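You operate a simulated robot arm through the tools that you are given. There is no shell and no other tool.

You are at the controls of a simulated robot arm. One attempt, no reset.

JOB
Share out the orange plugs on the top of the blue bench. At the end: the B orange plug from the top of the blue bench is on top of the blue seals box; the C orange plug from the top of the blue bench is in the upper drawer of the blue bench; whatever was shut is shut again. Leave all else as you found it, and nothing knocked over.

Only the result counts: the job must be done as asked and must still hold three seconds after the hand-in. Knocking over, shifting, dropping, spilling or breaking anything else fails it. Lids that push on must go on centred and level and be pressed home; caps that screw on are set level and turned clockwise until they are tight.

ROBOT AND FRAMES
A 6-joint arm with a two-finger gripper, fixed in place. Base frame: the origin is at the foot of the arm, x ahead of it, y to its left, z up; the work surface is at about z = 800. Units: mm, degrees, N and s.
Its first joint turns from -166.0 to 166.0 degrees. Payload 2.45 kg.
The TCP is the grasp point between the finger pads, 20 mm short of the fingertips. In the tool frame z runs along the fingers and y along their closing line. The gripper opens to 140 mm. The gripper's body begins 168 mm behind the TCP.
Orientation is that of the tool frame in the base frame, as a unit quaternion [w, x, y, z]. With the fingers straight down and closing along the base's y, the tool's x points along the base's -x, its y along +y and its z along -z.

CONTROLS
- The arm moves only by the tool jog_arm. Its arguments are lists of equal length, an entry for each row: "delta_rot": the turn, a rotation vector about the base's x, y, z in degrees, a list of three; "translation": the shift along the base's x, y, z in mm, a list of three; "grip": the finger opening in mm, from 0 to 140. In form: {"delta_rot": [[wx, wy, wz], ...], "translation": [[x, y, z], ...], "grip": [grip, ...]}. A call has 1 to 20 rows; each row shifts and turns the commanded pose from where the row before left it. A row lasts 0.2 s, in which the tool goes at most 50 mm and 8.6 degrees; a call with a longer step from one row to the next is refused whole, and so is a gripper value outside its range. A pose out of reach is approached as far as the arm can. The call stops where the force on the tool passes 40 N (or 10 N more than at its start, if that is more) or the arm is blocked; 0.2 s more then pass. The fingers move at their own pace (about 45 mm/s each) and stop on an object; they squeeze with about 44 N. The grip force told is the motor's: it shows also when the fingers shut on nothing. Time passes only in rows, and 0.2 s behind the last, so rows that do not move let the fingers close. It gives the time, the measured TCP pose, the force on the tool (base axes), the opening and the grip force at its end, in the units of the frame above (readings bear some noise), with the torque about the TCP (base axes, N m) and any sound that the robot's microphone picked up.
- Cameras (640 x 400 px; columns grow to the right, rows downward): "scene" is fixed at [410.9, -657.5, 1423.4]; the picture's right is [0.94, -0.35, 0.00], its down [-0.20, -0.53, -0.82] and it looks along [0.29, 0.77, -0.57] (base axes); focal length 359 px, centre (320, 200). "wrist" rides on the gripper at [78, 11, -209] in the tool frame; the picture's right is [-0.14, 0.99, 0.00], its down [-0.92, -0.13, -0.37] and it looks along [-0.37, -0.05, 0.93] (tool axes); focal length 280 px, centre (320, 200). There is no depth. A picture from a camera that has moved, and an enlarged one, comes with that camera's place and axes in the base frame and with its lens. The place of the scene camera against the robot may be out by one fixed shift of up to 25 mm in any direction.
- camera(camera): a new picture of that camera. The clock stands still meanwhile.
- close_up(camera, box): a new picture of the part [left, top, right, bottom] of that camera's present view, enlarged. The clock stands still meanwhile.
- hand_in(): hands the job in; it is judged then, once.

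Nothing tells you positions but the pictures and the camera data. Unless the task says otherwise, let go and move clear before handing in.

The tools are called after ">>>" as name(argument=value, ...) on one line, values as JSON. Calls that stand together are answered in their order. jog_arm: Moves the arm, as the interface text tells. Its arguments: {"type":"object","properties":{"delta_rot":{"type":"array","items":{"type":"array","items":{"type":"number"}}},"translation":{"type":"array","items":{"type":"array","items":{"type":"number"}}},"grip":{"type":"array","items":{"type":"number"}}},"required":["delta_rot","translation","grip"]} The other tools are called the same way: camera (camera) takes a picture; close_up (camera, box) takes an enlarged picture of a part of a camera's view; hand_in () hands the job in.

At the start:

```text
time_s: 0.0
ee_pos: [682.0, 411.6, 1109.4]
tcp_rot: [0.0, 0.0, 1.0, 0.0]
contact_force: [-0.6, -0.7, 0.6]
moment: [-0.02, 0.02, -0.01]
gripper_width: 140.2
gripper_force: 0.0
```

scene: 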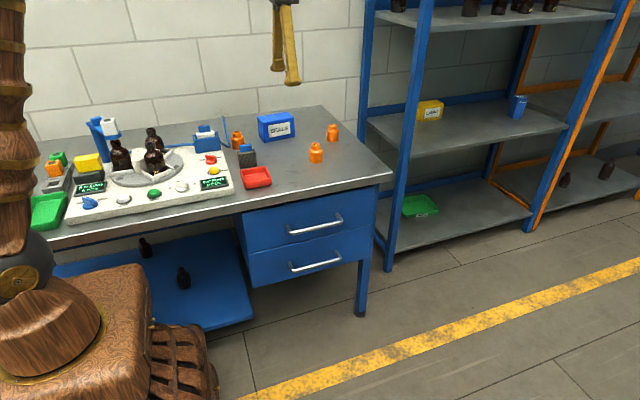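
wrist: 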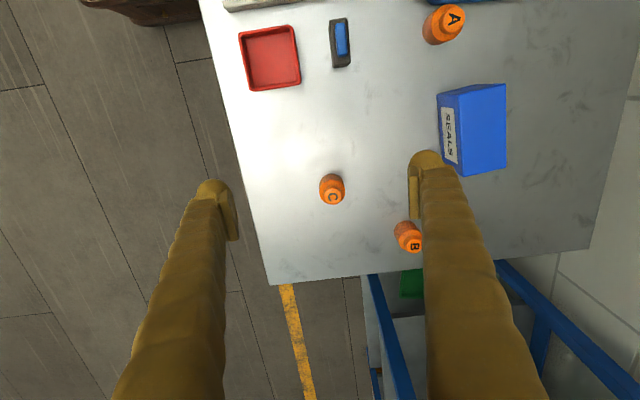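

The bench's front edge looks to be at about y=255. Plug C is near (782, 421), B near (900, 558), and the seals box near (700, 660). I'll look closer before moving.

>>> close_up(camera="scene", box=[220, 90, 400, 202])

>>> close_up(camera="scene", box=[220, 170, 400, 282])

>>> close_up(camera="wrist", box=[300, 60, 540, 260])

```text
3.56 times, centred on (310, 146) of scene
camera zoom: at [410.9, -657.5, 1423.4], right [0.94, -0.35, 0.0], down [-0.2, -0.53, -0.82], along [0.29, 0.77, -0.57], focal length 1276 px, centre (356, 392)
```

zoom: 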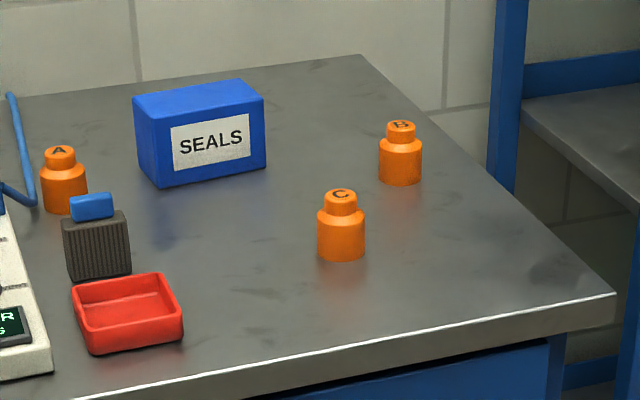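

```text
3.56 times, centred on (310, 226) of scene
camera zoom: at [410.9, -657.5, 1423.4], right [0.94, -0.35, 0.0], down [-0.2, -0.53, -0.82], along [0.29, 0.77, -0.57], focal length 1276 px, centre (356, 108)
```

zoom: 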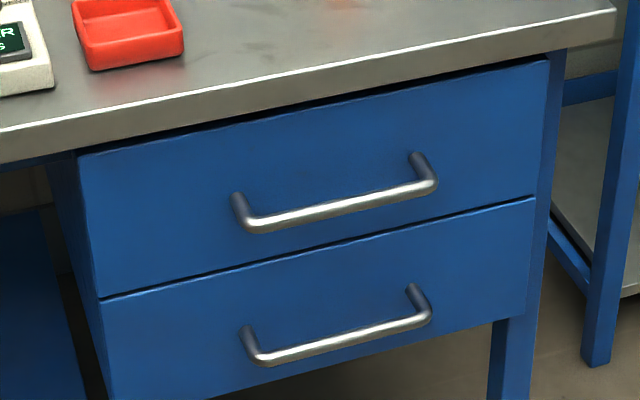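

```text
2.00 times, centred on (420, 160) of wrist
camera zoom: at [603.5, 423.0, 1318.9], right [0.14, 0.99, 0.0], down [0.92, -0.13, 0.37], along [0.37, -0.05, -0.93], focal length 561 px, centre (120, 280)
```

zoom: 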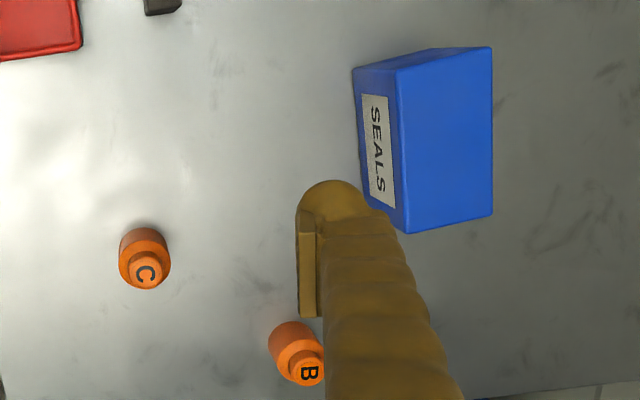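

I take the upper drawer's handle bar to be at about y=216, z=667, running from x≈616 to 800. I'll move above it with the fingers down and check with the wrist camera.

>>> jog_arm(delta_rot=[[0, 0, 0], [0, 0, 0], [0, 0, 0], [0, 0, 0], [0, 0, 0], [0, 0, 0], [0, 0, 0], [0, 0, 0], [0, 0, 0]], translation=[[3.25, -26, -22], [3.25, -26, -22], [3.25, -26, -22], [3.25, -26, -22], [3.25, -26, -22], [3.25, -26, -22], [3.25, -26, -22], [3.25, -26, -22], [0, 0, 0]], grip=[60, 60, 60, 60, 60, 60, 60, 60, 60])

>>> camera(camera="wrist")

>>> camera(camera="scene")

```text
time_s: 2.0
ee_pos: [705.2, 202.4, 934.7]
tcp_rot: [0.0, 0.0, 1.0, 0.0]
contact_force: [0.3, 0.7, 0.2]
moment: [-0.02, -0.02, -0.01]
gripper_width: 60.1
gripper_force: 0.1
```

```text
taken
camera wrist: at [627.4, 214.9, 1143.7], right [0.14, 0.99, 0.0], down [0.92, -0.13, 0.37], along [0.37, -0.05, -0.93], focal length 280 px, centre (320, 200)
```

wrist: 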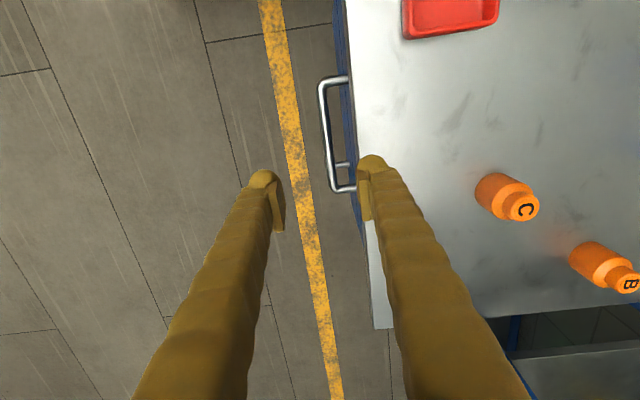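

```text
taken
```

scene: 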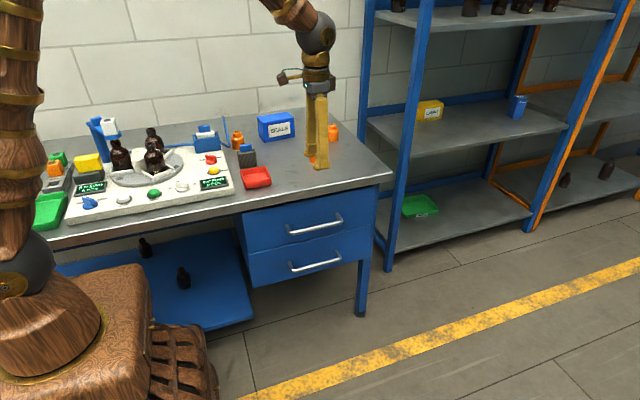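

The wrist view puts the handle bar at y≈219, centred on x≈712. I'll tilt the tool 12° so the back finger clears the bench edge, then come down along the tool axis to just above the bar.

>>> jog_arm(delta_rot=[[6, 0, 0], [6, 0, 0], [0, 0, 0], [0, 0, 0], [0, 0, 0], [0, 0, 0], [0, 0, 0], [0, 0, 0], [0, 0, 0], [0, 0, 0]], translation=[[2, -22, 0], [2, -22, 0], [0, 7.8, -36.5], [0, 7.8, -36.5], [0, 7.8, -36.5], [0, 7.8, -36.5], [0, 7.0, -33], [0, 7.0, -33], [0, 0, 0], [0, 0, 0]], grip=[30, 30, 30, 30, 30, 30, 30, 30, 30, 30])

>>> camera(camera="wrist")

>>> close_up(camera="scene", box=[220, 120, 400, 232])

```text
time_s: 4.2
ee_pos: [710.6, 203.1, 721.6]
tcp_rot: [0.0, 0.0, 0.995, 0.104]
contact_force: [-0.3, 0.1, 0.6]
moment: [0.02, 0.0, 0.0]
gripper_width: 30.0
gripper_force: 0.2
```

```text
taken
camera wrist: at [633.0, 171.5, 928.3], right [0.14, 0.97, 0.21], down [0.92, -0.2, 0.33], along [0.37, 0.14, -0.92], focal length 280 px, centre (320, 200)
```

wrist: 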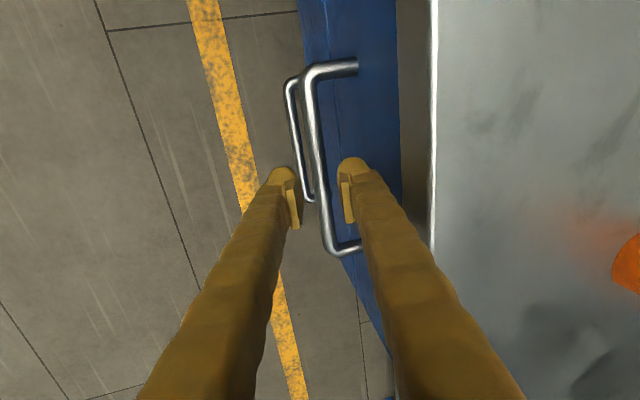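

```text
3.56 times, centred on (310, 176) of scene
camera zoom: at [410.9, -657.5, 1423.4], right [0.94, -0.35, 0.0], down [-0.2, -0.53, -0.82], along [0.29, 0.77, -0.57], focal length 1276 px, centre (356, 285)
```

zoom: 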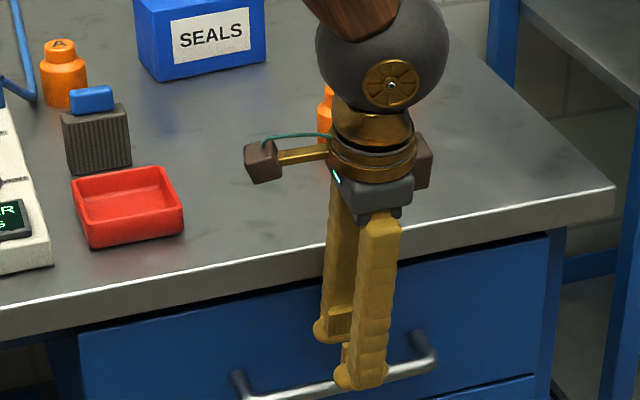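

The bar lies between the two fingers. I'll go down the last 58 mm and close on it.

>>> jog_arm(delta_rot=[[0, 0, 0], [0, 0, 0], [0, 0, 0], [0, 0, 0], [0, 0, 0]], translation=[[0, 3.1, -14.5], [0, 3.1, -14.5], [0, 3.1, -14.5], [0, 3.1, -14.5], [0, 0, 0]], grip=[30, 30, 30, 30, 30])

>>> camera(camera="wrist")

>>> close_up(camera="scene", box=[220, 150, 400, 262])

```text
time_s: 5.4
ee_pos: [711.6, 216.4, 663.4]
tcp_rot: [0.001, 0.0, 0.995, 0.104]
contact_force: [-0.1, 0.2, -0.1]
moment: [-0.03, 0.0, -0.01]
gripper_width: 29.8
gripper_force: 0.2
```

```text
taken
camera wrist: at [633.2, 184.7, 871.2], right [0.14, 0.97, 0.21], down [0.92, -0.2, 0.33], along [0.37, 0.14, -0.92], focal length 280 px, centre (320, 200)
```

wrist: 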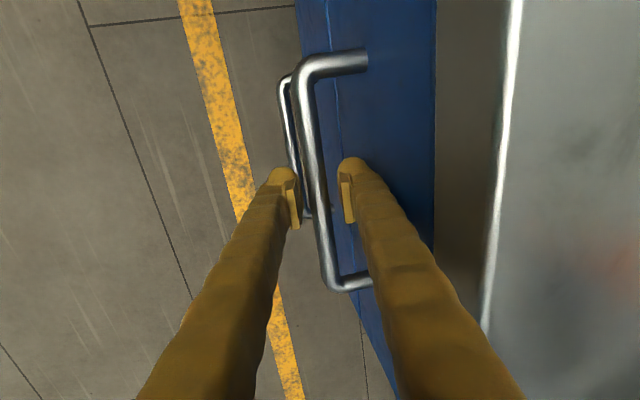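

```text
3.56 times, centred on (310, 206) of scene
camera zoom: at [410.9, -657.5, 1423.4], right [0.94, -0.35, 0.0], down [-0.2, -0.53, -0.82], along [0.29, 0.77, -0.57], focal length 1276 px, centre (356, 179)
```

zoom: 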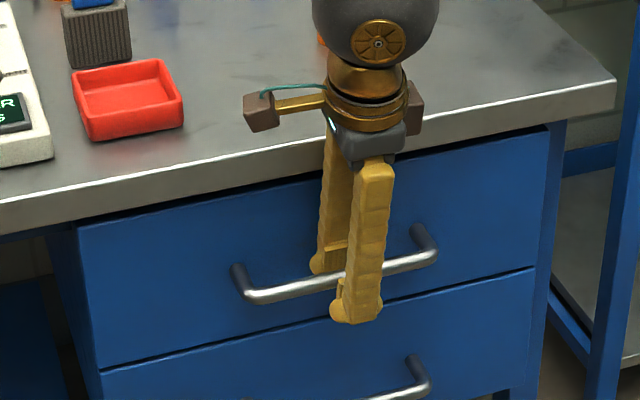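

The bar is between the pads, so I'll close on it.

>>> jog_arm(delta_rot=[[0, 0, 0], [0, 0, 0], [0, 0, 0]], translation=[[0, 0, 0], [0, 0, 0], [0, 0, 0]], grip=[10, 10, 10])

```text
time_s: 6.2
ee_pos: [711.5, 216.3, 664.5]
tcp_rot: [0.0, -0.001, 0.995, 0.104]
contact_force: [1.0, -0.2, -0.9]
moment: [0.03, -0.11, 0.51]
gripper_width: 11.3
gripper_force: 36.8
```

Gripped: the bar measures about 11 mm. Next I'll pull the drawer gently along -y.

>>> jog_arm(delta_rot=[[0, 0, 0], [0, 0, 0], [0, 0, 0], [0, 0, 0], [0, 0, 0], [0, 0, 0]], translation=[[0, -5, 0], [0, -10, 0], [0, -15, 0], [0, -15, 0], [0, -15, 0], [0, 0, 0]], grip=[5, 5, 5, 5, 5, 5])

```text
time_s: 7.6
ee_pos: [711.1, 157.5, 663.4]
tcp_rot: [0.001, -0.001, 0.995, 0.104]
contact_force: [-6.6, -1.2, 34.9]
moment: [-0.01, -0.07, 0.66]
gripper_width: 10.9
gripper_force: 38.3
```

>>> jog_arm(delta_rot=[[0, 0, 0], [0, 0, 0]], translation=[[0, 0, 1.5], [0, 0, 0]], grip=[5, 5])

>>> camera(camera="scene")

>>> camera(camera="wrist")

```text
time_s: 8.2
ee_pos: [711.7, 156.2, 664.2]
tcp_rot: [-0.001, 0.001, 0.994, 0.105]
contact_force: [21.2, 0.6, -27.5]
moment: [0.04, -0.25, 0.59]
gripper_width: 10.9
gripper_force: 37.8
```

```text
taken
```

scene: 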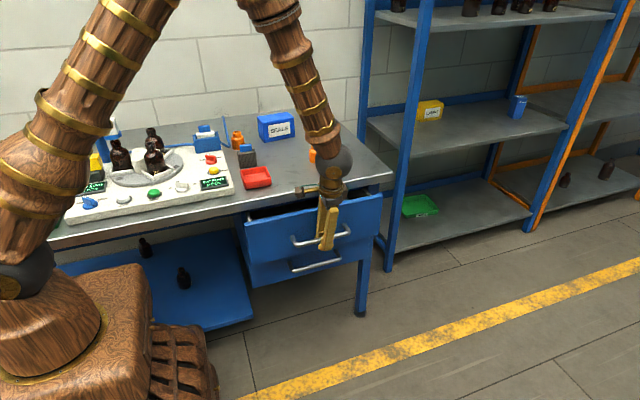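

```text
taken
camera wrist: at [633.3, 124.3, 870.4], right [0.14, 0.97, 0.21], down [0.92, -0.2, 0.33], along [0.37, 0.14, -0.92], focal length 280 px, centre (320, 200)
```

wrist: 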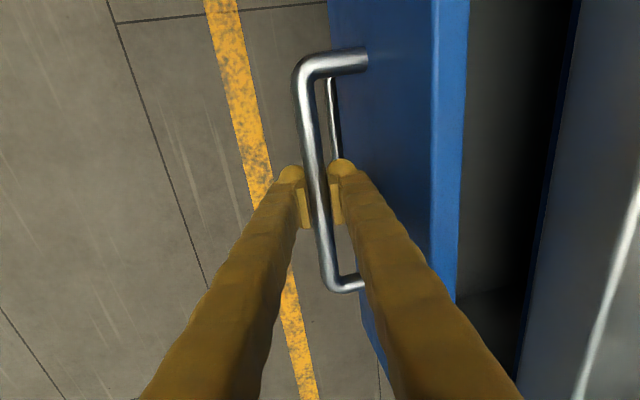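

The drawer slides out. I'll loosen to a hook hold so there are no side loads, and keep pulling.

>>> jog_arm(delta_rot=[[0, 0, 0], [0, 0, 0], [0, 0, 0], [0, 0, 0], [0, 0, 0], [0, 0, 0], [0, 0, 0], [0, 0, 0], [0, 0, 0], [0, 0, 0]], translation=[[0, 0, -0.7], [0, -8, 0], [0, -15, 0], [0, -18, 0], [0, -18, 0], [0, -18, 0], [0, -18, 0], [0, -18, 0], [0, -10, 0], [0, 0, 0]], grip=[17, 17, 17, 17, 17, 17, 17, 17, 17, 17])

>>> camera(camera="scene")

>>> camera(camera="wrist")

```text
time_s: 10.4
ee_pos: [711.2, 34.0, 664.7]
tcp_rot: [0.0, 0.0, 0.995, 0.105]
contact_force: [0.2, -0.2, -0.3]
moment: [0.01, 0.02, 0.01]
gripper_width: 16.8
gripper_force: 0.0
```

```text
taken
```

scene: 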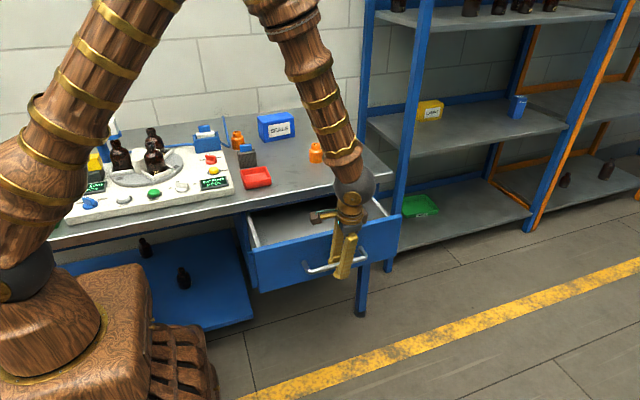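

```text
taken
camera wrist: at [633.4, 1.2, 871.9], right [0.14, 0.97, 0.21], down [0.92, -0.2, 0.33], along [0.37, 0.14, -0.92], focal length 280 px, centre (320, 200)
```

wrist: 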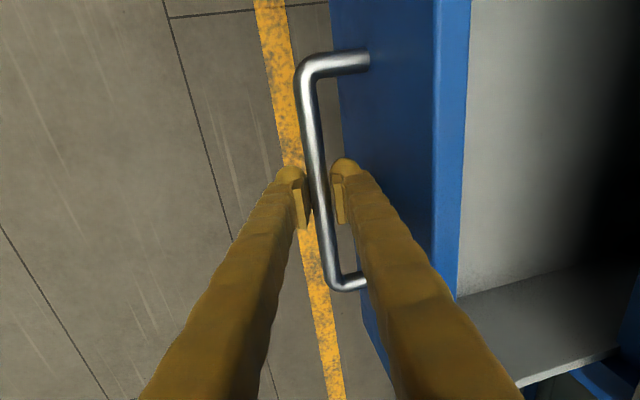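

The drawer is open about 180 mm. I'll let go, back off upward, straighten the tool and go above plug C.

>>> jog_arm(delta_rot=[[0, 0, 0], [0, 0, 0], [0, 0, 0], [0, 0, 0], [0, 0, 0], [0, 0, 0], [0, 0, 0], [-6, 0, 0], [-6, 0, 0], [0, 0, 0], [0, 0, 0], [0, 0, 0], [0, 0, 0], [0, 0, 0], [0, 0, 0], [0, 0, 0], [0, 0, 0], [0, 0, 0], [0, 0, 0]], translation=[[0, 0, 0], [0, -4.2, 20], [0, -9, 42], [0, -9, 42], [0, -9, 42], [0, -9, 42], [0, -9, 42], [5, 20, 30], [5, 20, 30], [6, 42, 0], [6, 42, 0], [6, 42, 0], [6, 42, 0], [6, 42, 0], [6, 42, 0], [6, 42, 0], [6, 42, 0], [6, 42, 0], [0, 0, 0]], grip=[32, 32, 32, 32, 32, 32, 60, 80, 90, 90, 90, 90, 90, 90, 90, 90, 90, 90, 90])

>>> camera(camera="wrist")

>>> camera(camera="scene")

```text
time_s: 14.4
ee_pos: [775.4, 403.4, 954.7]
tcp_rot: [0.0, 0.0, 1.0, 0.0]
contact_force: [0.9, -0.3, 0.0]
moment: [0.0, 0.0, 0.01]
gripper_width: 89.9
gripper_force: 0.0
```

```text
taken
camera wrist: at [696.8, 415.0, 1164.7], right [0.14, 0.99, 0.0], down [0.92, -0.13, 0.37], along [0.37, -0.05, -0.93], focal length 280 px, centre (320, 200)
```

wrist: 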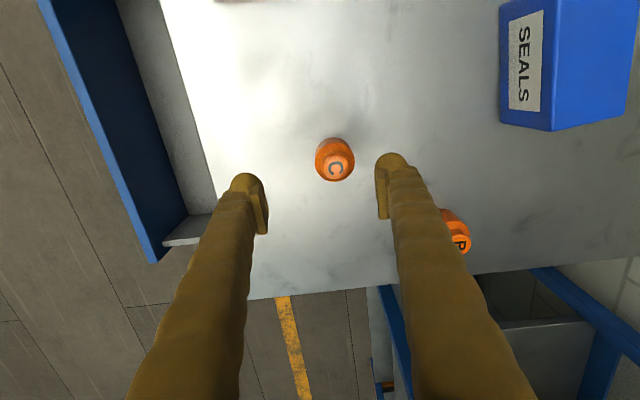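

```text
taken
```

scene: 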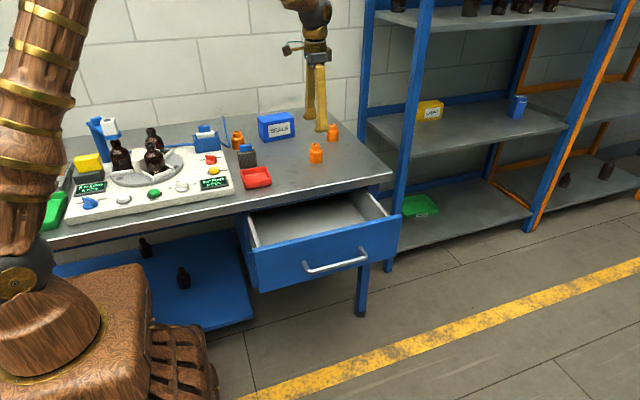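

Plug C is at about (779, 423). I'll centre on it, come down and grip its body.

>>> jog_arm(delta_rot=[[0, 0, 0], [0, 0, 0], [0, 0, 0], [0, 0, 0], [0, 0, 0], [0, 0, 0]], translation=[[3, 19.5, 0], [0, 0, -30], [0, 0, -35], [0, 0, -35], [0, 0, -26], [0, 0, 0]], grip=[90, 90, 90, 90, 90, 90])

>>> camera(camera="wrist")

>>> close_up(camera="scene", box=[260, 90, 380, 165])

```text
time_s: 15.8
ee_pos: [778.3, 422.6, 827.1]
tcp_rot: [0.0, 0.0, 1.0, 0.001]
contact_force: [-0.9, 0.2, -0.3]
moment: [-0.01, 0.0, 0.01]
gripper_width: 90.0
gripper_force: 0.1
```

```text
taken
camera wrist: at [699.9, 434.9, 1036.0], right [0.14, 0.99, 0.0], down [0.92, -0.13, 0.37], along [0.37, -0.05, -0.93], focal length 280 px, centre (320, 200)
```

wrist: 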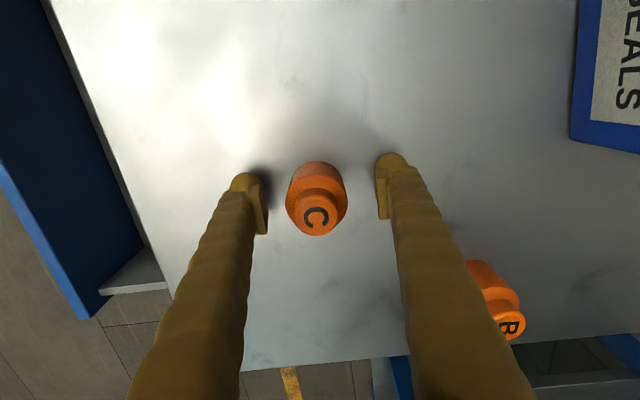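

```text
5.33 times, centred on (320, 128) of scene
camera zoom: at [410.9, -657.5, 1423.4], right [0.94, -0.35, 0.0], down [-0.2, -0.53, -0.82], along [0.29, 0.77, -0.57], focal length 1914 px, centre (320, 587)
```

zoom: 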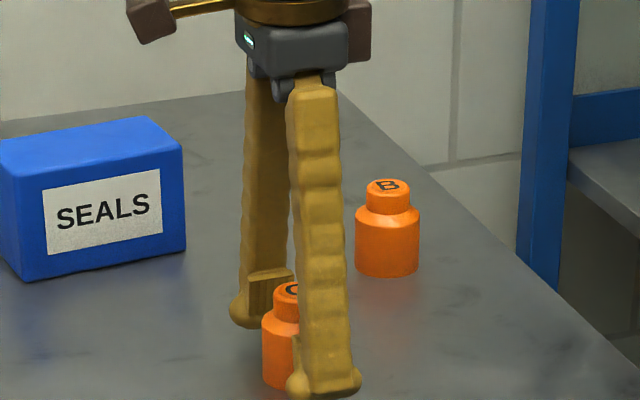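

The plug is centred between the pads, so I'll close on it.

>>> jog_arm(delta_rot=[[0, 0, 0], [0, 0, 0], [0, 0, 0], [0, 0, 0], [0, 0, 0], [0, 0, 0]], translation=[[-1, 0.5, 0], [0, 0, 0], [0, 0, 0], [0, 0, 0], [0, 0, 0], [0, 0, 0]], grip=[60, 35, 35, 35, 35, 35])

```text
time_s: 17.2
ee_pos: [776.8, 423.6, 827.7]
tcp_rot: [0.0, 0.0, 1.0, 0.0]
contact_force: [0.3, -1.1, 0.5]
moment: [0.03, 0.02, 0.03]
gripper_width: 45.9
gripper_force: 44.1
```

C is held at 46 mm wide. I'll lift it and carry it over the open drawer.

>>> jog_arm(delta_rot=[[0, 0, 0], [0, 0, 0], [0, 0, 0], [0, 0, 0], [0, 0, 0], [0, 0, 0], [0, 0, 0], [0, 0, 0], [0, 0, 0], [0, 0, 0], [0, 0, 0], [0, 0, 0]], translation=[[0, 0, 15], [0, 0, 35], [0, 0, 35], [0, 0, 35], [-9, -36, 0], [-9, -36, 0], [-9, -36, 0], [-9, -36, 0], [-9, -36, 0], [-9, -36, 0], [-9, -36, 0], [0, 0, 0]], grip=[35, 35, 35, 35, 35, 35, 35, 35, 35, 35, 35, 35])

>>> camera(camera="wrist")

>>> camera(camera="scene")

```text
time_s: 19.8
ee_pos: [715.5, 171.0, 948.6]
tcp_rot: [-0.001, 0.001, 1.0, 0.001]
contact_force: [-0.7, -1.1, -1.6]
moment: [-0.01, -0.02, -0.02]
gripper_width: 45.9
gripper_force: 44.1
```

```text
taken
camera wrist: at [636.8, 183.4, 1158.1], right [0.14, 0.99, 0.0], down [0.92, -0.13, 0.37], along [0.37, -0.05, -0.93], focal length 280 px, centre (320, 200)
```

wrist: 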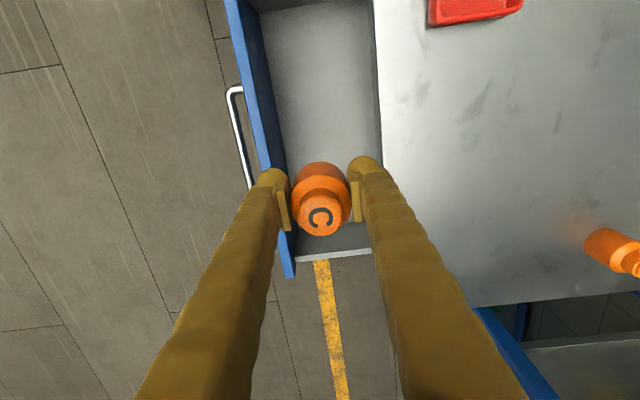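

```text
taken
```

scene: 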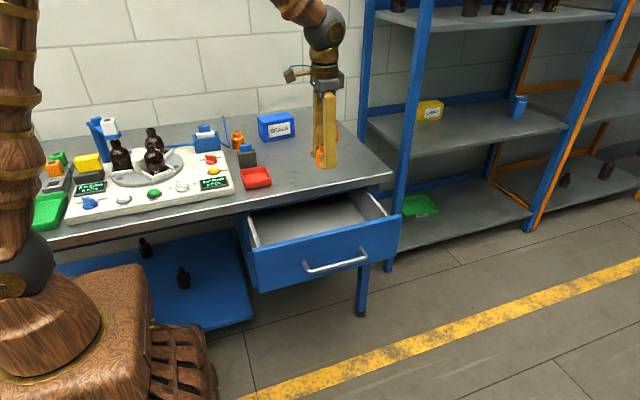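

The tool is centred over the open drawer, whose floor spans roughly y=86 to 255. I'll shift slightly toward the front and come down inside.

>>> jog_arm(delta_rot=[[0, 0, 0], [0, 0, 0], [0, 0, 0], [0, 0, 0], [0, 0, 0], [0, 0, 0], [0, 0, 0], [0, 0, 0], [0, 0, 0]], translation=[[-3, -8, 0], [0, 0, -35], [0, 0, -35], [0, 0, -35], [0, 0, -35], [0, 0, -35], [0, 0, -35], [0, 0, -35], [0, 0, 0]], grip=[35, 35, 35, 35, 35, 35, 35, 35, 35])

>>> camera(camera="wrist")

>>> close_up(camera="scene", box=[230, 150, 410, 262])

```text
time_s: 21.8
ee_pos: [711.3, 163.0, 702.2]
tcp_rot: [0.0, 0.001, 1.0, -0.001]
contact_force: [-0.3, -0.3, -1.6]
moment: [-0.04, 0.01, 0.01]
gripper_width: 45.9
gripper_force: 43.7
```

```text
taken
camera wrist: at [634.2, 174.5, 911.4], right [0.14, 0.99, 0.0], down [0.92, -0.13, 0.37], along [0.37, -0.05, -0.93], focal length 280 px, centre (320, 200)
```

wrist: 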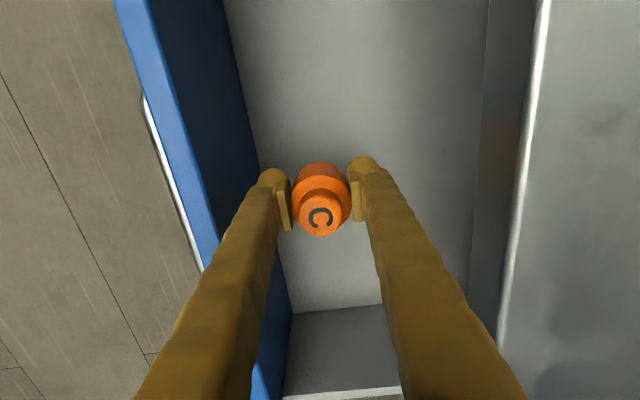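

```text
3.56 times, centred on (320, 206) of scene
camera zoom: at [410.9, -657.5, 1423.4], right [0.94, -0.35, 0.0], down [-0.2, -0.53, -0.82], along [0.29, 0.77, -0.57], focal length 1276 px, centre (320, 179)
```

zoom: 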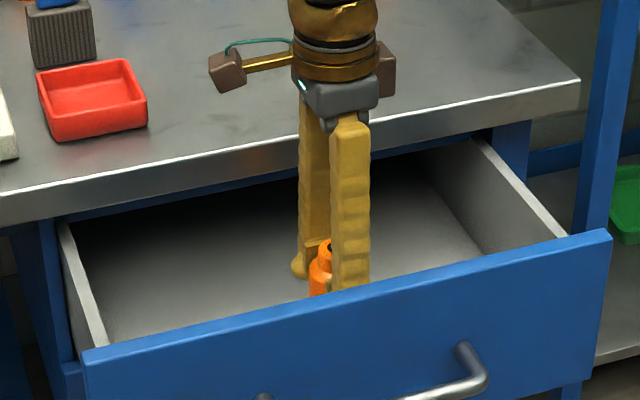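

The drawer floor looks to be near z≈606. I'll go down in small steps and read the force for contact.

>>> jog_arm(delta_rot=[[0, 0, 0], [0, 0, 0], [0, 0, 0], [0, 0, 0]], translation=[[0, 0, -20], [0, 0, -20], [0, 0, -10], [0, 0, 0]], grip=[35, 35, 35, 35])

>>> camera(camera="wrist")

>>> close_up(camera="scene", box=[270, 180, 370, 242])

```text
time_s: 22.8
ee_pos: [712.2, 163.0, 653.4]
tcp_rot: [0.0, 0.0, 1.0, 0.0]
contact_force: [0.2, 0.8, -2.2]
moment: [-0.03, 0.02, 0.0]
gripper_width: 45.9
gripper_force: 43.7
```

```text
taken
camera wrist: at [633.3, 175.0, 862.5], right [0.14, 0.99, 0.0], down [0.92, -0.13, 0.37], along [0.37, -0.05, -0.93], focal length 280 px, centre (320, 200)
```

wrist: 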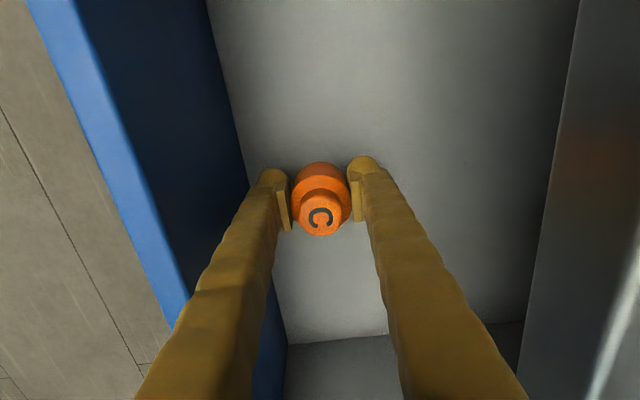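

```text
6.40 times, centred on (320, 211) of scene
camera zoom: at [410.9, -657.5, 1423.4], right [0.94, -0.35, 0.0], down [-0.2, -0.53, -0.82], along [0.29, 0.77, -0.57], focal length 2297 px, centre (320, 130)
```

zoom: 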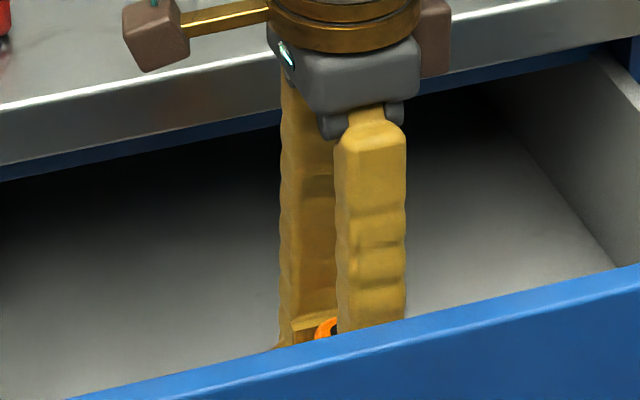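

>>> jog_arm(delta_rot=[[0, 0, 0], [0, 0, 0], [0, 0, 0], [0, 0, 0], [0, 0, 0], [0, 0, 0]], translation=[[0, 0, -3], [0, 0, -3], [0, 0, -3], [0, 0, -3], [0, 0, -3], [0, 0, 0]], grip=[35, 35, 35, 35, 35, 35])

>>> camera(camera="wrist")

```text
time_s: 24.0
ee_pos: [710.7, 163.3, 640.6]
tcp_rot: [0.0, 0.0, 1.0, 0.0]
contact_force: [-3.5, -0.5, 10.8]
moment: [-0.01, 0.05, 0.01]
gripper_width: 46.0
gripper_force: 44.3
stopped in row 6: the force on the tool passed its limit at 43 N (the readings are from after the stop); the commanded pose is now the measured one
```

```text
taken
camera wrist: at [632.7, 174.6, 849.3], right [0.14, 0.99, 0.0], down [0.92, -0.13, 0.37], along [0.37, -0.05, -0.93], focal length 280 px, centre (320, 200)
```

wrist: 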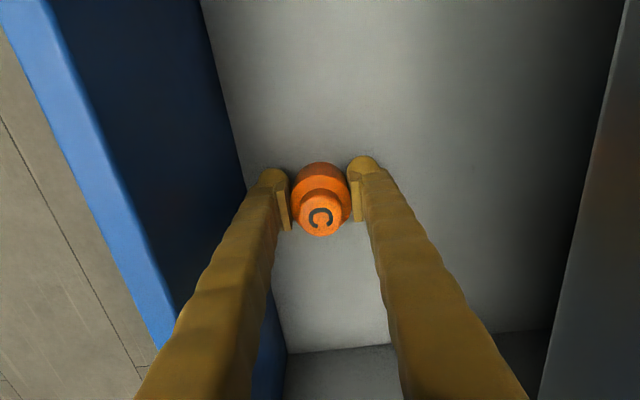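

C rests on the drawer floor: contact came at z≈640. I'll open the fingers and rise straight up.

>>> jog_arm(delta_rot=[[0, 0, 0], [0, 0, 0], [0, 0, 0], [0, 0, 0], [0, 0, 0], [0, 0, 0], [0, 0, 0], [0, 0, 0], [0, 0, 0], [0, 0, 0]], translation=[[0, 0, 0], [0, 0, 0], [0, 0, 0], [0, 0, 20], [0, 0, 40], [0, 0, 40], [0, 0, 40], [0, 0, 40], [0, 0, 40], [0, 0, 0]], grip=[55, 70, 70, 70, 70, 70, 70, 70, 70, 70])

>>> camera(camera="wrist")

>>> close_up(camera="scene", box=[230, 150, 410, 262])

```text
time_s: 26.2
ee_pos: [711.1, 165.1, 860.8]
tcp_rot: [-0.001, 0.0, 1.0, 0.0]
contact_force: [0.7, 0.2, -0.1]
moment: [0.0, 0.0, -0.04]
gripper_width: 69.7
gripper_force: 0.0
```

```text
taken
camera wrist: at [632.4, 176.8, 1070.2], right [0.14, 0.99, 0.0], down [0.92, -0.13, 0.37], along [0.37, -0.05, -0.93], focal length 280 px, centre (320, 200)
```

wrist: 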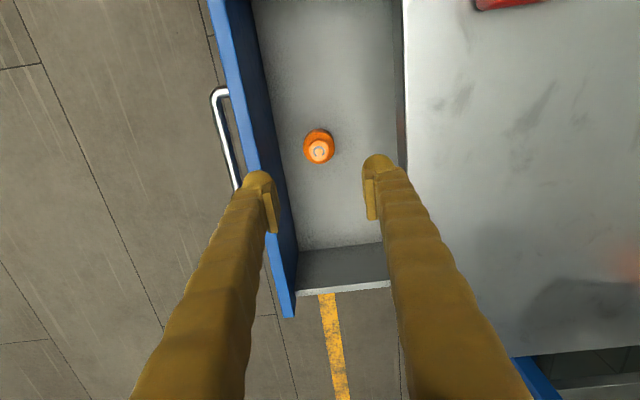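

```text
3.56 times, centred on (320, 206) of scene
camera zoom: at [410.9, -657.5, 1423.4], right [0.94, -0.35, 0.0], down [-0.2, -0.53, -0.82], along [0.29, 0.77, -0.57], focal length 1276 px, centre (320, 179)
```

zoom: 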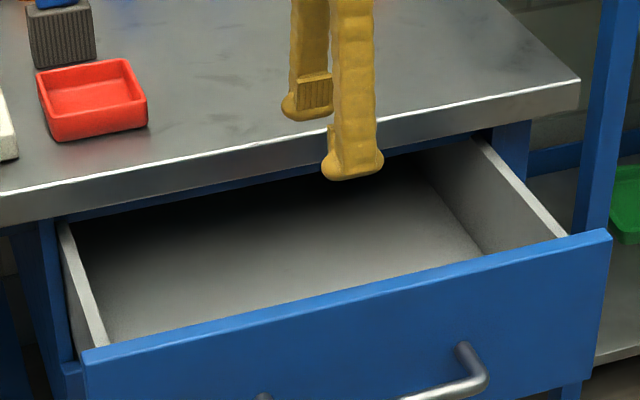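

C stands upright in the drawer. Next I'll tilt again and go back over the handle to shut the drawer gently.

>>> jog_arm(delta_rot=[[6, 0, 0], [6, 0, 0], [0, 0, 0], [0, 0, 0], [0, 0, 0], [0, 0, 0], [0, 0, 0], [0, 0, 0], [0, 0, 0], [0, 0, 0], [0, 0, 0]], translation=[[0, -36.6, 10], [0, -36.6, 10], [0, -36.6, 10], [0, -36.6, 10], [0, -36.6, 10], [0, 8.7, -40.9], [0, 8.7, -40.9], [0, 8.7, -40.9], [0, 8.7, -40.9], [0, 6, -28.2], [0, 0, 0]], grip=[32, 32, 32, 32, 32, 32, 32, 32, 32, 32, 32])

>>> camera(camera="wrist")

```text
time_s: 28.6
ee_pos: [710.5, 17.2, 718.6]
tcp_rot: [0.001, 0.0, 0.995, 0.104]
contact_force: [-0.2, 0.9, 0.0]
moment: [-0.01, -0.01, 0.04]
gripper_width: 32.1
gripper_force: 0.0
```

```text
taken
camera wrist: at [632.7, -14.8, 925.0], right [0.14, 0.97, 0.21], down [0.92, -0.2, 0.33], along [0.37, 0.14, -0.92], focal length 280 px, centre (320, 200)
```

wrist: 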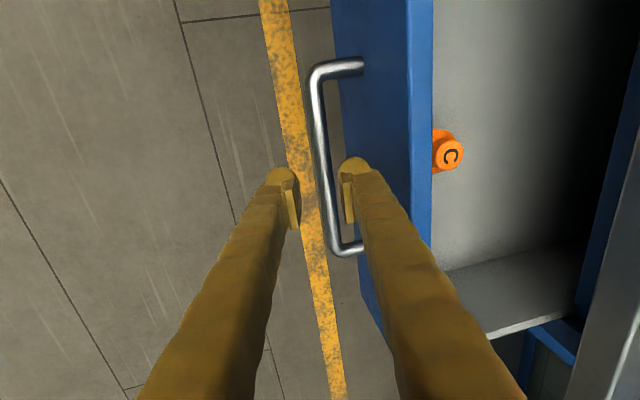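

>>> jog_arm(delta_rot=[[0, 0, 0], [0, 0, 0], [0, 0, 0], [0, 0, 0], [0, 0, 0], [0, 0, 0]], translation=[[0, 4, -13.5], [0, 4, -13.5], [0, 4, -13.5], [0, 4, -13.5], [0, 0, 0], [0, 0, 0]], grip=[32, 32, 32, 32, 18, 18])

>>> camera(camera="wrist")

```text
time_s: 30.0
ee_pos: [710.6, 35.4, 664.0]
tcp_rot: [0.0, 0.001, 0.995, 0.105]
contact_force: [0.3, -0.2, -0.1]
moment: [0.01, -0.05, 0.01]
gripper_width: 18.1
gripper_force: 0.1
```

```text
taken
camera wrist: at [632.8, 3.6, 870.8], right [0.14, 0.97, 0.21], down [0.92, -0.2, 0.33], along [0.37, 0.14, -0.92], focal length 280 px, centre (320, 200)
```

wrist: 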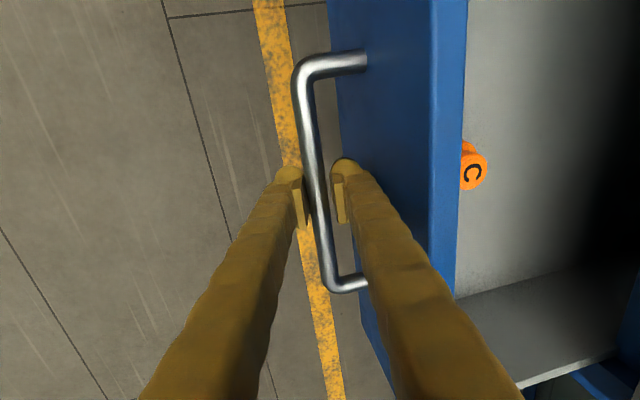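

The bar is hooked. I'll push the drawer in smoothly.

>>> jog_arm(delta_rot=[[0, 0, 0], [0, 0, 0], [0, 0, 0], [0, 0, 0], [0, 0, 0], [0, 0, 0], [0, 0, 0], [0, 0, 0], [0, 0, 0], [0, 0, 0], [0, 0, 0], [0, 0, 0], [0, 0, 0], [0, 0, 0], [0, 0, 0], [0, 0, 0], [0, 0, 0]], translation=[[0, 3, 0], [0, 6, 0], [0, 9, 0], [0, 12, 0], [0, 12, 0], [0, 12, 0], [0, 12, 0], [0, 12, 0], [0, 12, 0], [0, 12, 0], [0, 12, 0], [0, 12, 0], [0, 12, 0], [0, 10, 0], [0, 7, 0], [0, 4, 0], [0, 0, 0]], grip=[18, 18, 18, 18, 18, 18, 18, 18, 18, 18, 18, 18, 18, 18, 18, 18, 18])

>>> camera(camera="wrist")

```text
time_s: 33.6
ee_pos: [709.9, 195.4, 662.9]
tcp_rot: [0.0, 0.0, 0.995, 0.105]
contact_force: [-0.3, -0.1, 0.4]
moment: [0.01, 0.0, 0.0]
gripper_width: 18.5
gripper_force: 0.0
```

```text
taken
camera wrist: at [631.9, 163.9, 870.4], right [0.14, 0.97, 0.21], down [0.92, -0.2, 0.33], along [0.37, 0.14, -0.92], focal length 280 px, centre (320, 200)
```

wrist: 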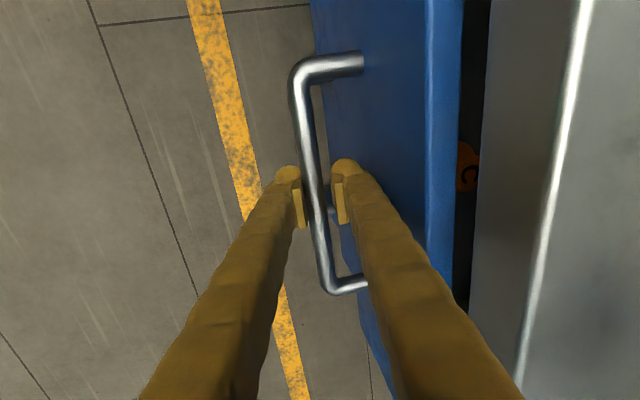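

Nearly shut, and C is still upright. I'll push the last part slowly until it meets the stop.

>>> jog_arm(delta_rot=[[0, 0, 0], [0, 0, 0], [0, 0, 0], [0, 0, 0], [0, 0, 0], [0, 0, 0], [0, 0, 0], [0, 0, 0], [0, 0, 0], [0, 0, 0], [0, 0, 0], [0, 0, 0]], translation=[[0, 3, 0], [0, 4, 0], [0, 4, 0], [0, 4, 0], [0, 3, 0], [0, 2, 0], [0, 2, 0], [0, 2, 0], [0, 1, 0], [0, 1, 0], [0, 1, 0], [0, 0, 0]], grip=[18, 18, 18, 18, 18, 18, 18, 18, 18, 18, 18, 18])

>>> camera(camera="wrist")

>>> close_up(camera="scene", box=[220, 150, 400, 262])

```text
time_s: 36.2
ee_pos: [710.3, 222.2, 664.2]
tcp_rot: [0.0, -0.001, 0.995, 0.104]
contact_force: [-3.2, -20.5, 2.4]
moment: [0.14, 0.06, 0.08]
gripper_width: 22.6
gripper_force: 3.4
```

```text
taken
camera wrist: at [632.8, 190.2, 870.8], right [0.14, 0.97, 0.21], down [0.92, -0.2, 0.33], along [0.37, 0.14, -0.92], focal length 280 px, centre (320, 200)
```

wrist: 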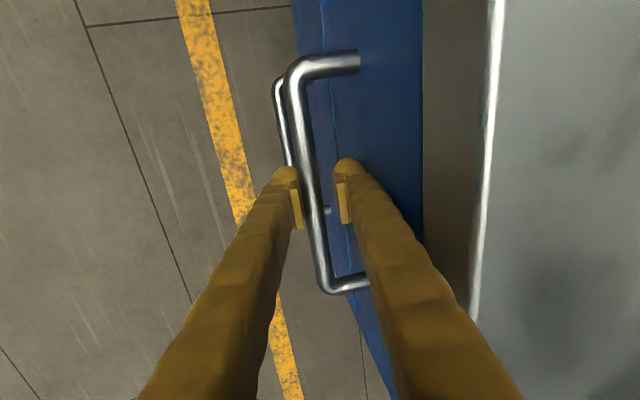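

```text
3.56 times, centred on (310, 206) of scene
camera zoom: at [410.9, -657.5, 1423.4], right [0.94, -0.35, 0.0], down [-0.2, -0.53, -0.82], along [0.29, 0.77, -0.57], focal length 1276 px, centre (356, 179)
```

zoom: 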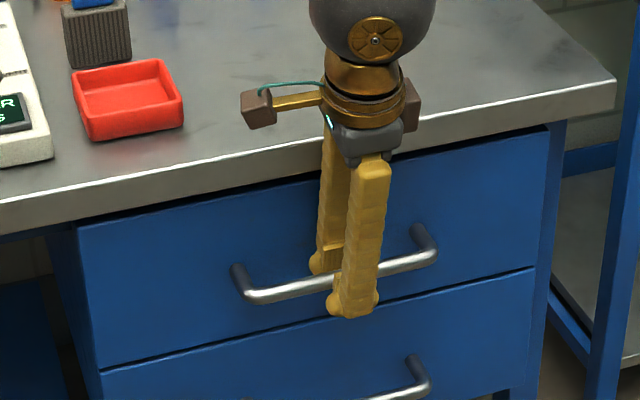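

The drawer is shut again: I feel the stop, and the front matches the first picture. I'll let go, rise, and go toward plug B, turning the tool in line with it and tilting it outward for reach.

>>> jog_arm(delta_rot=[[0, 0, 0], [0, 0, 0], [0, 0, 0], [0, 0, 0], [0, 0, 0], [0, 0, 0], [0, 0, 0], [0, 0, 0], [-6, 0, 0], [-6, 0, 0], [0, 0, 0]], translation=[[0, -3, 0], [0, 0, 0], [0, -4.3, 20], [0, -9, 42], [0, -9, 42], [0, -9, 42], [0, -9, 42], [0, -9, 42], [0, 20, 25], [0, 20, 0], [0, 0, 0]], grip=[32, 32, 32, 32, 32, 32, 32, 60, 80, 90, 90])

>>> close_up(camera="scene", box=[220, 170, 400, 282])

```text
time_s: 38.6
ee_pos: [710.3, 209.5, 920.2]
tcp_rot: [0.001, 0.0, 1.0, -0.002]
contact_force: [0.8, 0.0, 0.2]
moment: [-0.01, -0.01, 0.05]
gripper_width: 89.9
gripper_force: 0.0
```

```text
3.56 times, centred on (310, 226) of scene
camera zoom: at [410.9, -657.5, 1423.4], right [0.94, -0.35, 0.0], down [-0.2, -0.53, -0.82], along [0.29, 0.77, -0.57], focal length 1276 px, centre (356, 108)
```

zoom: 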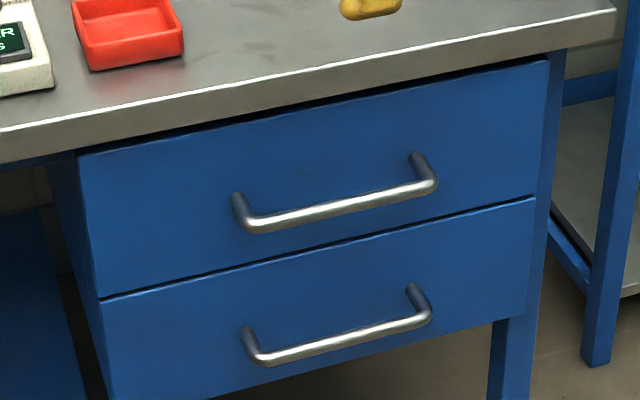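

The drawer front is back exactly as it was. Now to the pre-grasp for B, yawed 32° and tilted 30° outward.

>>> jog_arm(delta_rot=[[0, 0, 8], [0, 0, 8], [0, 0, 8], [0, 0, 8], [3.97, -6.36, 0], [3.97, -6.36, 0], [3.97, -6.36, 0], [3.97, -6.36, 0], [0, 0, 0], [0, 0, 0]], translation=[[15.1, 35.3, 4.4], [15.1, 35.3, 4.4], [15.1, 35.3, 4.4], [15.1, 35.3, 4.4], [15.1, 35.3, 4.4], [15.1, 35.3, 4.4], [15.1, 35.3, 4.4], [15.1, 35.3, 4.4], [15.1, 35.3, 4.4], [0, 0, 0]], grip=[90, 90, 90, 90, 90, 90, 90, 90, 90, 90])

>>> camera(camera="wrist")

>>> camera(camera="scene")

```text
time_s: 40.8
ee_pos: [845.9, 528.0, 957.6]
tcp_rot: [0.25, -0.265, 0.928, 0.072]
contact_force: [-0.8, -0.1, 0.5]
moment: [0.01, -0.01, 0.02]
gripper_width: 90.1
gripper_force: 0.2
```

```text
taken
camera wrist: at [693.9, 446.8, 1100.3], right [-0.42, 0.9, 0.07], down [0.59, 0.22, 0.78], along [0.69, 0.37, -0.62], focal length 280 px, centre (320, 200)
```

wrist: 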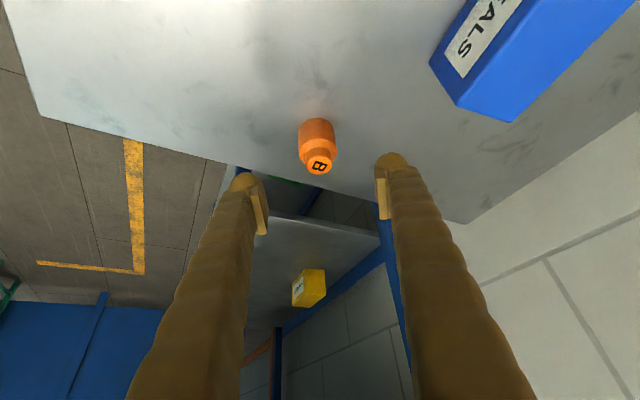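

```text
taken
```

scene: 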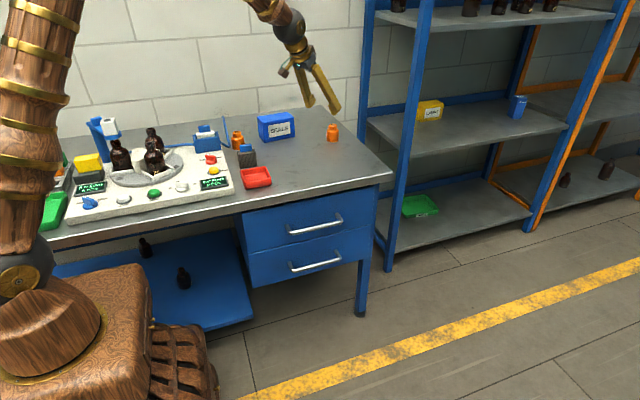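

B is at about (899, 560). I'll line up on it and advance along the tool axis most of the way.

>>> jog_arm(delta_rot=[[0, 0, 0], [0, 0, 0], [0, 0, 0], [0, 0, 0], [0, 0, 0], [0, 0, 0]], translation=[[-8, -5.5, 0], [12.2, 7.6, -24.7], [12.2, 7.6, -24.7], [12.2, 7.6, -24.7], [12.2, 7.6, -24.7], [0, 0, 0]], grip=[90, 90, 90, 90, 90, 90])

>>> camera(camera="wrist")

>>> close_up(camera="scene", box=[270, 70, 390, 145])

```text
time_s: 42.2
ee_pos: [887.5, 553.5, 858.7]
tcp_rot: [0.25, -0.266, 0.928, 0.071]
contact_force: [0.8, -0.1, -0.2]
moment: [-0.02, -0.02, 0.0]
gripper_width: 90.0
gripper_force: 0.0
```

```text
taken
camera wrist: at [735.7, 471.9, 1000.3], right [-0.42, 0.9, 0.07], down [0.59, 0.22, 0.78], along [0.69, 0.37, -0.62], focal length 280 px, centre (320, 200)
```

wrist: 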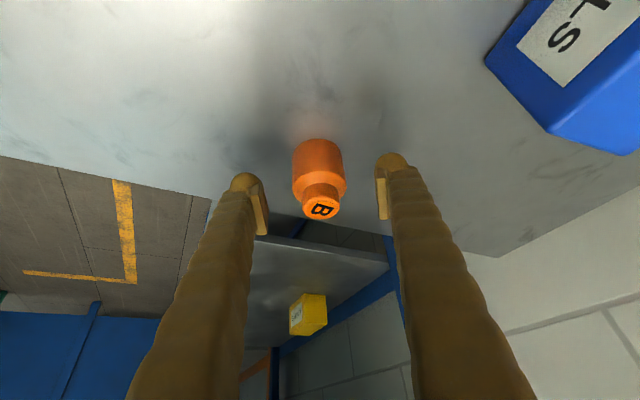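

```text
5.33 times, centred on (330, 108) of scene
camera zoom: at [410.9, -657.5, 1423.4], right [0.94, -0.35, 0.0], down [-0.2, -0.53, -0.82], along [0.29, 0.77, -0.57], focal length 1914 px, centre (267, 693)
```

zoom: 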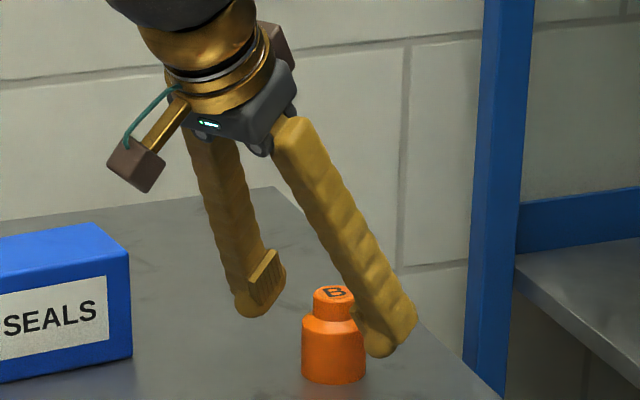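

>>> jog_arm(delta_rot=[[0, 0, 0], [0, 0, 0], [0, 0, 0], [0, 0, 0]], translation=[[3.3, 2, -8.5], [3.3, 2, -8.5], [3.3, 2, -8.5], [0, 0, 0]], grip=[90, 90, 90, 90])

>>> camera(camera="wrist")

>>> close_up(camera="scene", box=[270, 80, 390, 155])

```text
time_s: 43.2
ee_pos: [897.6, 558.6, 833.7]
tcp_rot: [0.249, -0.266, 0.928, 0.072]
contact_force: [-0.5, 0.5, -0.1]
moment: [0.05, -0.04, -0.04]
gripper_width: 90.1
gripper_force: 0.0
```

```text
taken
camera wrist: at [745.6, 477.5, 976.0], right [-0.42, 0.9, 0.07], down [0.59, 0.22, 0.78], along [0.69, 0.37, -0.62], focal length 280 px, centre (320, 200)
```

wrist: 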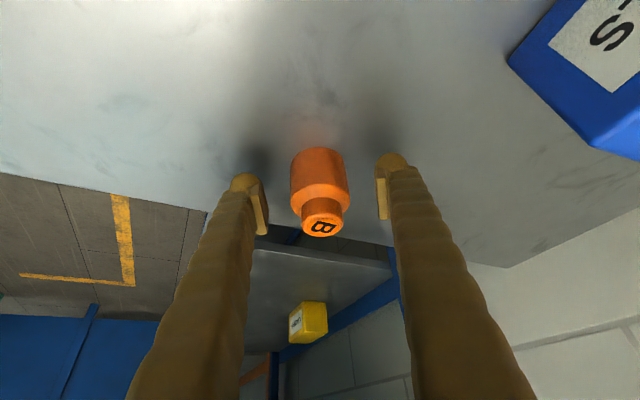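

```text
5.33 times, centred on (330, 118) of scene
camera zoom: at [410.9, -657.5, 1423.4], right [0.94, -0.35, 0.0], down [-0.2, -0.53, -0.82], along [0.29, 0.77, -0.57], focal length 1914 px, centre (267, 640)
```

zoom: 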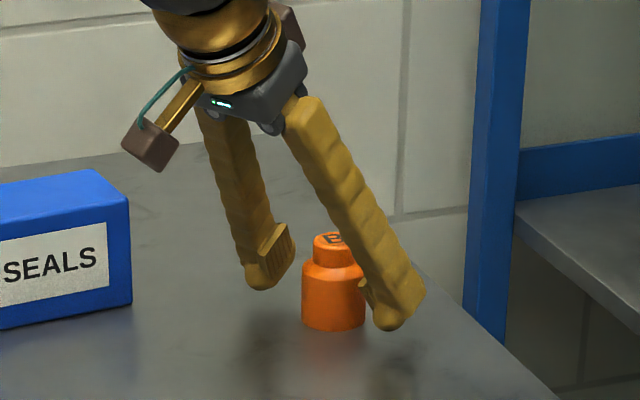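

B sits between the pads and the fingers are clear of the bench top. I'll close on it.

>>> jog_arm(delta_rot=[[0, 0, 0], [0, 0, 0], [0, 0, 0], [0, 0, 0], [0, 0, 0], [0, 0, 0]], translation=[[0, 0, 0], [0, 0, 0], [0, 0, 0], [0, 0, 0], [0, 0, 0], [0, 0, 0]], grip=[60, 35, 35, 35, 35, 35])

>>> camera(camera="wrist")

>>> close_up(camera="scene", box=[270, 80, 390, 155])

```text
time_s: 44.6
ee_pos: [897.0, 558.4, 832.7]
tcp_rot: [0.249, -0.266, 0.929, 0.071]
contact_force: [1.0, -0.2, 0.3]
moment: [0.03, 0.01, 0.01]
gripper_width: 45.7
gripper_force: 43.4
```

```text
taken
camera wrist: at [745.6, 477.5, 976.0], right [-0.42, 0.9, 0.07], down [0.59, 0.22, 0.78], along [0.69, 0.37, -0.62], focal length 280 px, centre (320, 200)
```

wrist: 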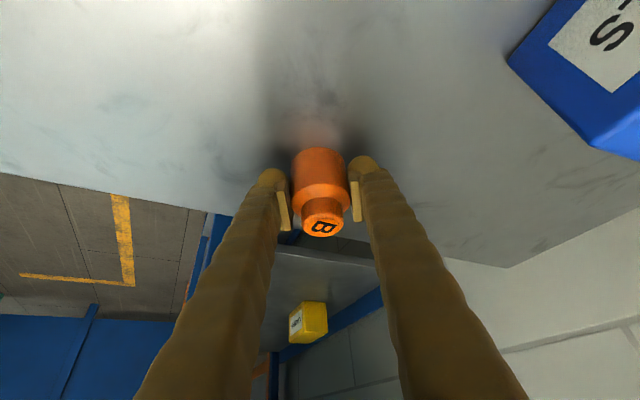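

```text
5.33 times, centred on (330, 118) of scene
camera zoom: at [410.9, -657.5, 1423.4], right [0.94, -0.35, 0.0], down [-0.2, -0.53, -0.82], along [0.29, 0.77, -0.57], focal length 1914 px, centre (267, 640)
```

zoom: 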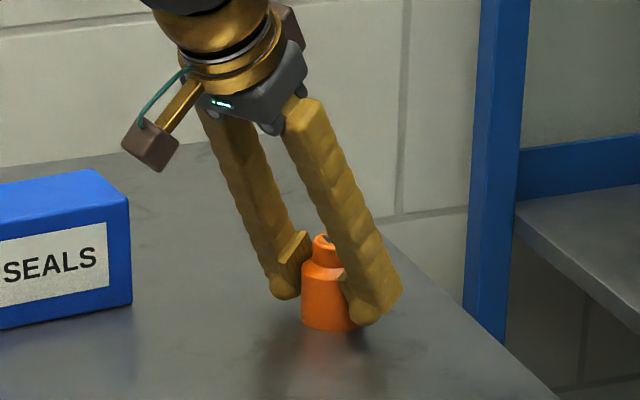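

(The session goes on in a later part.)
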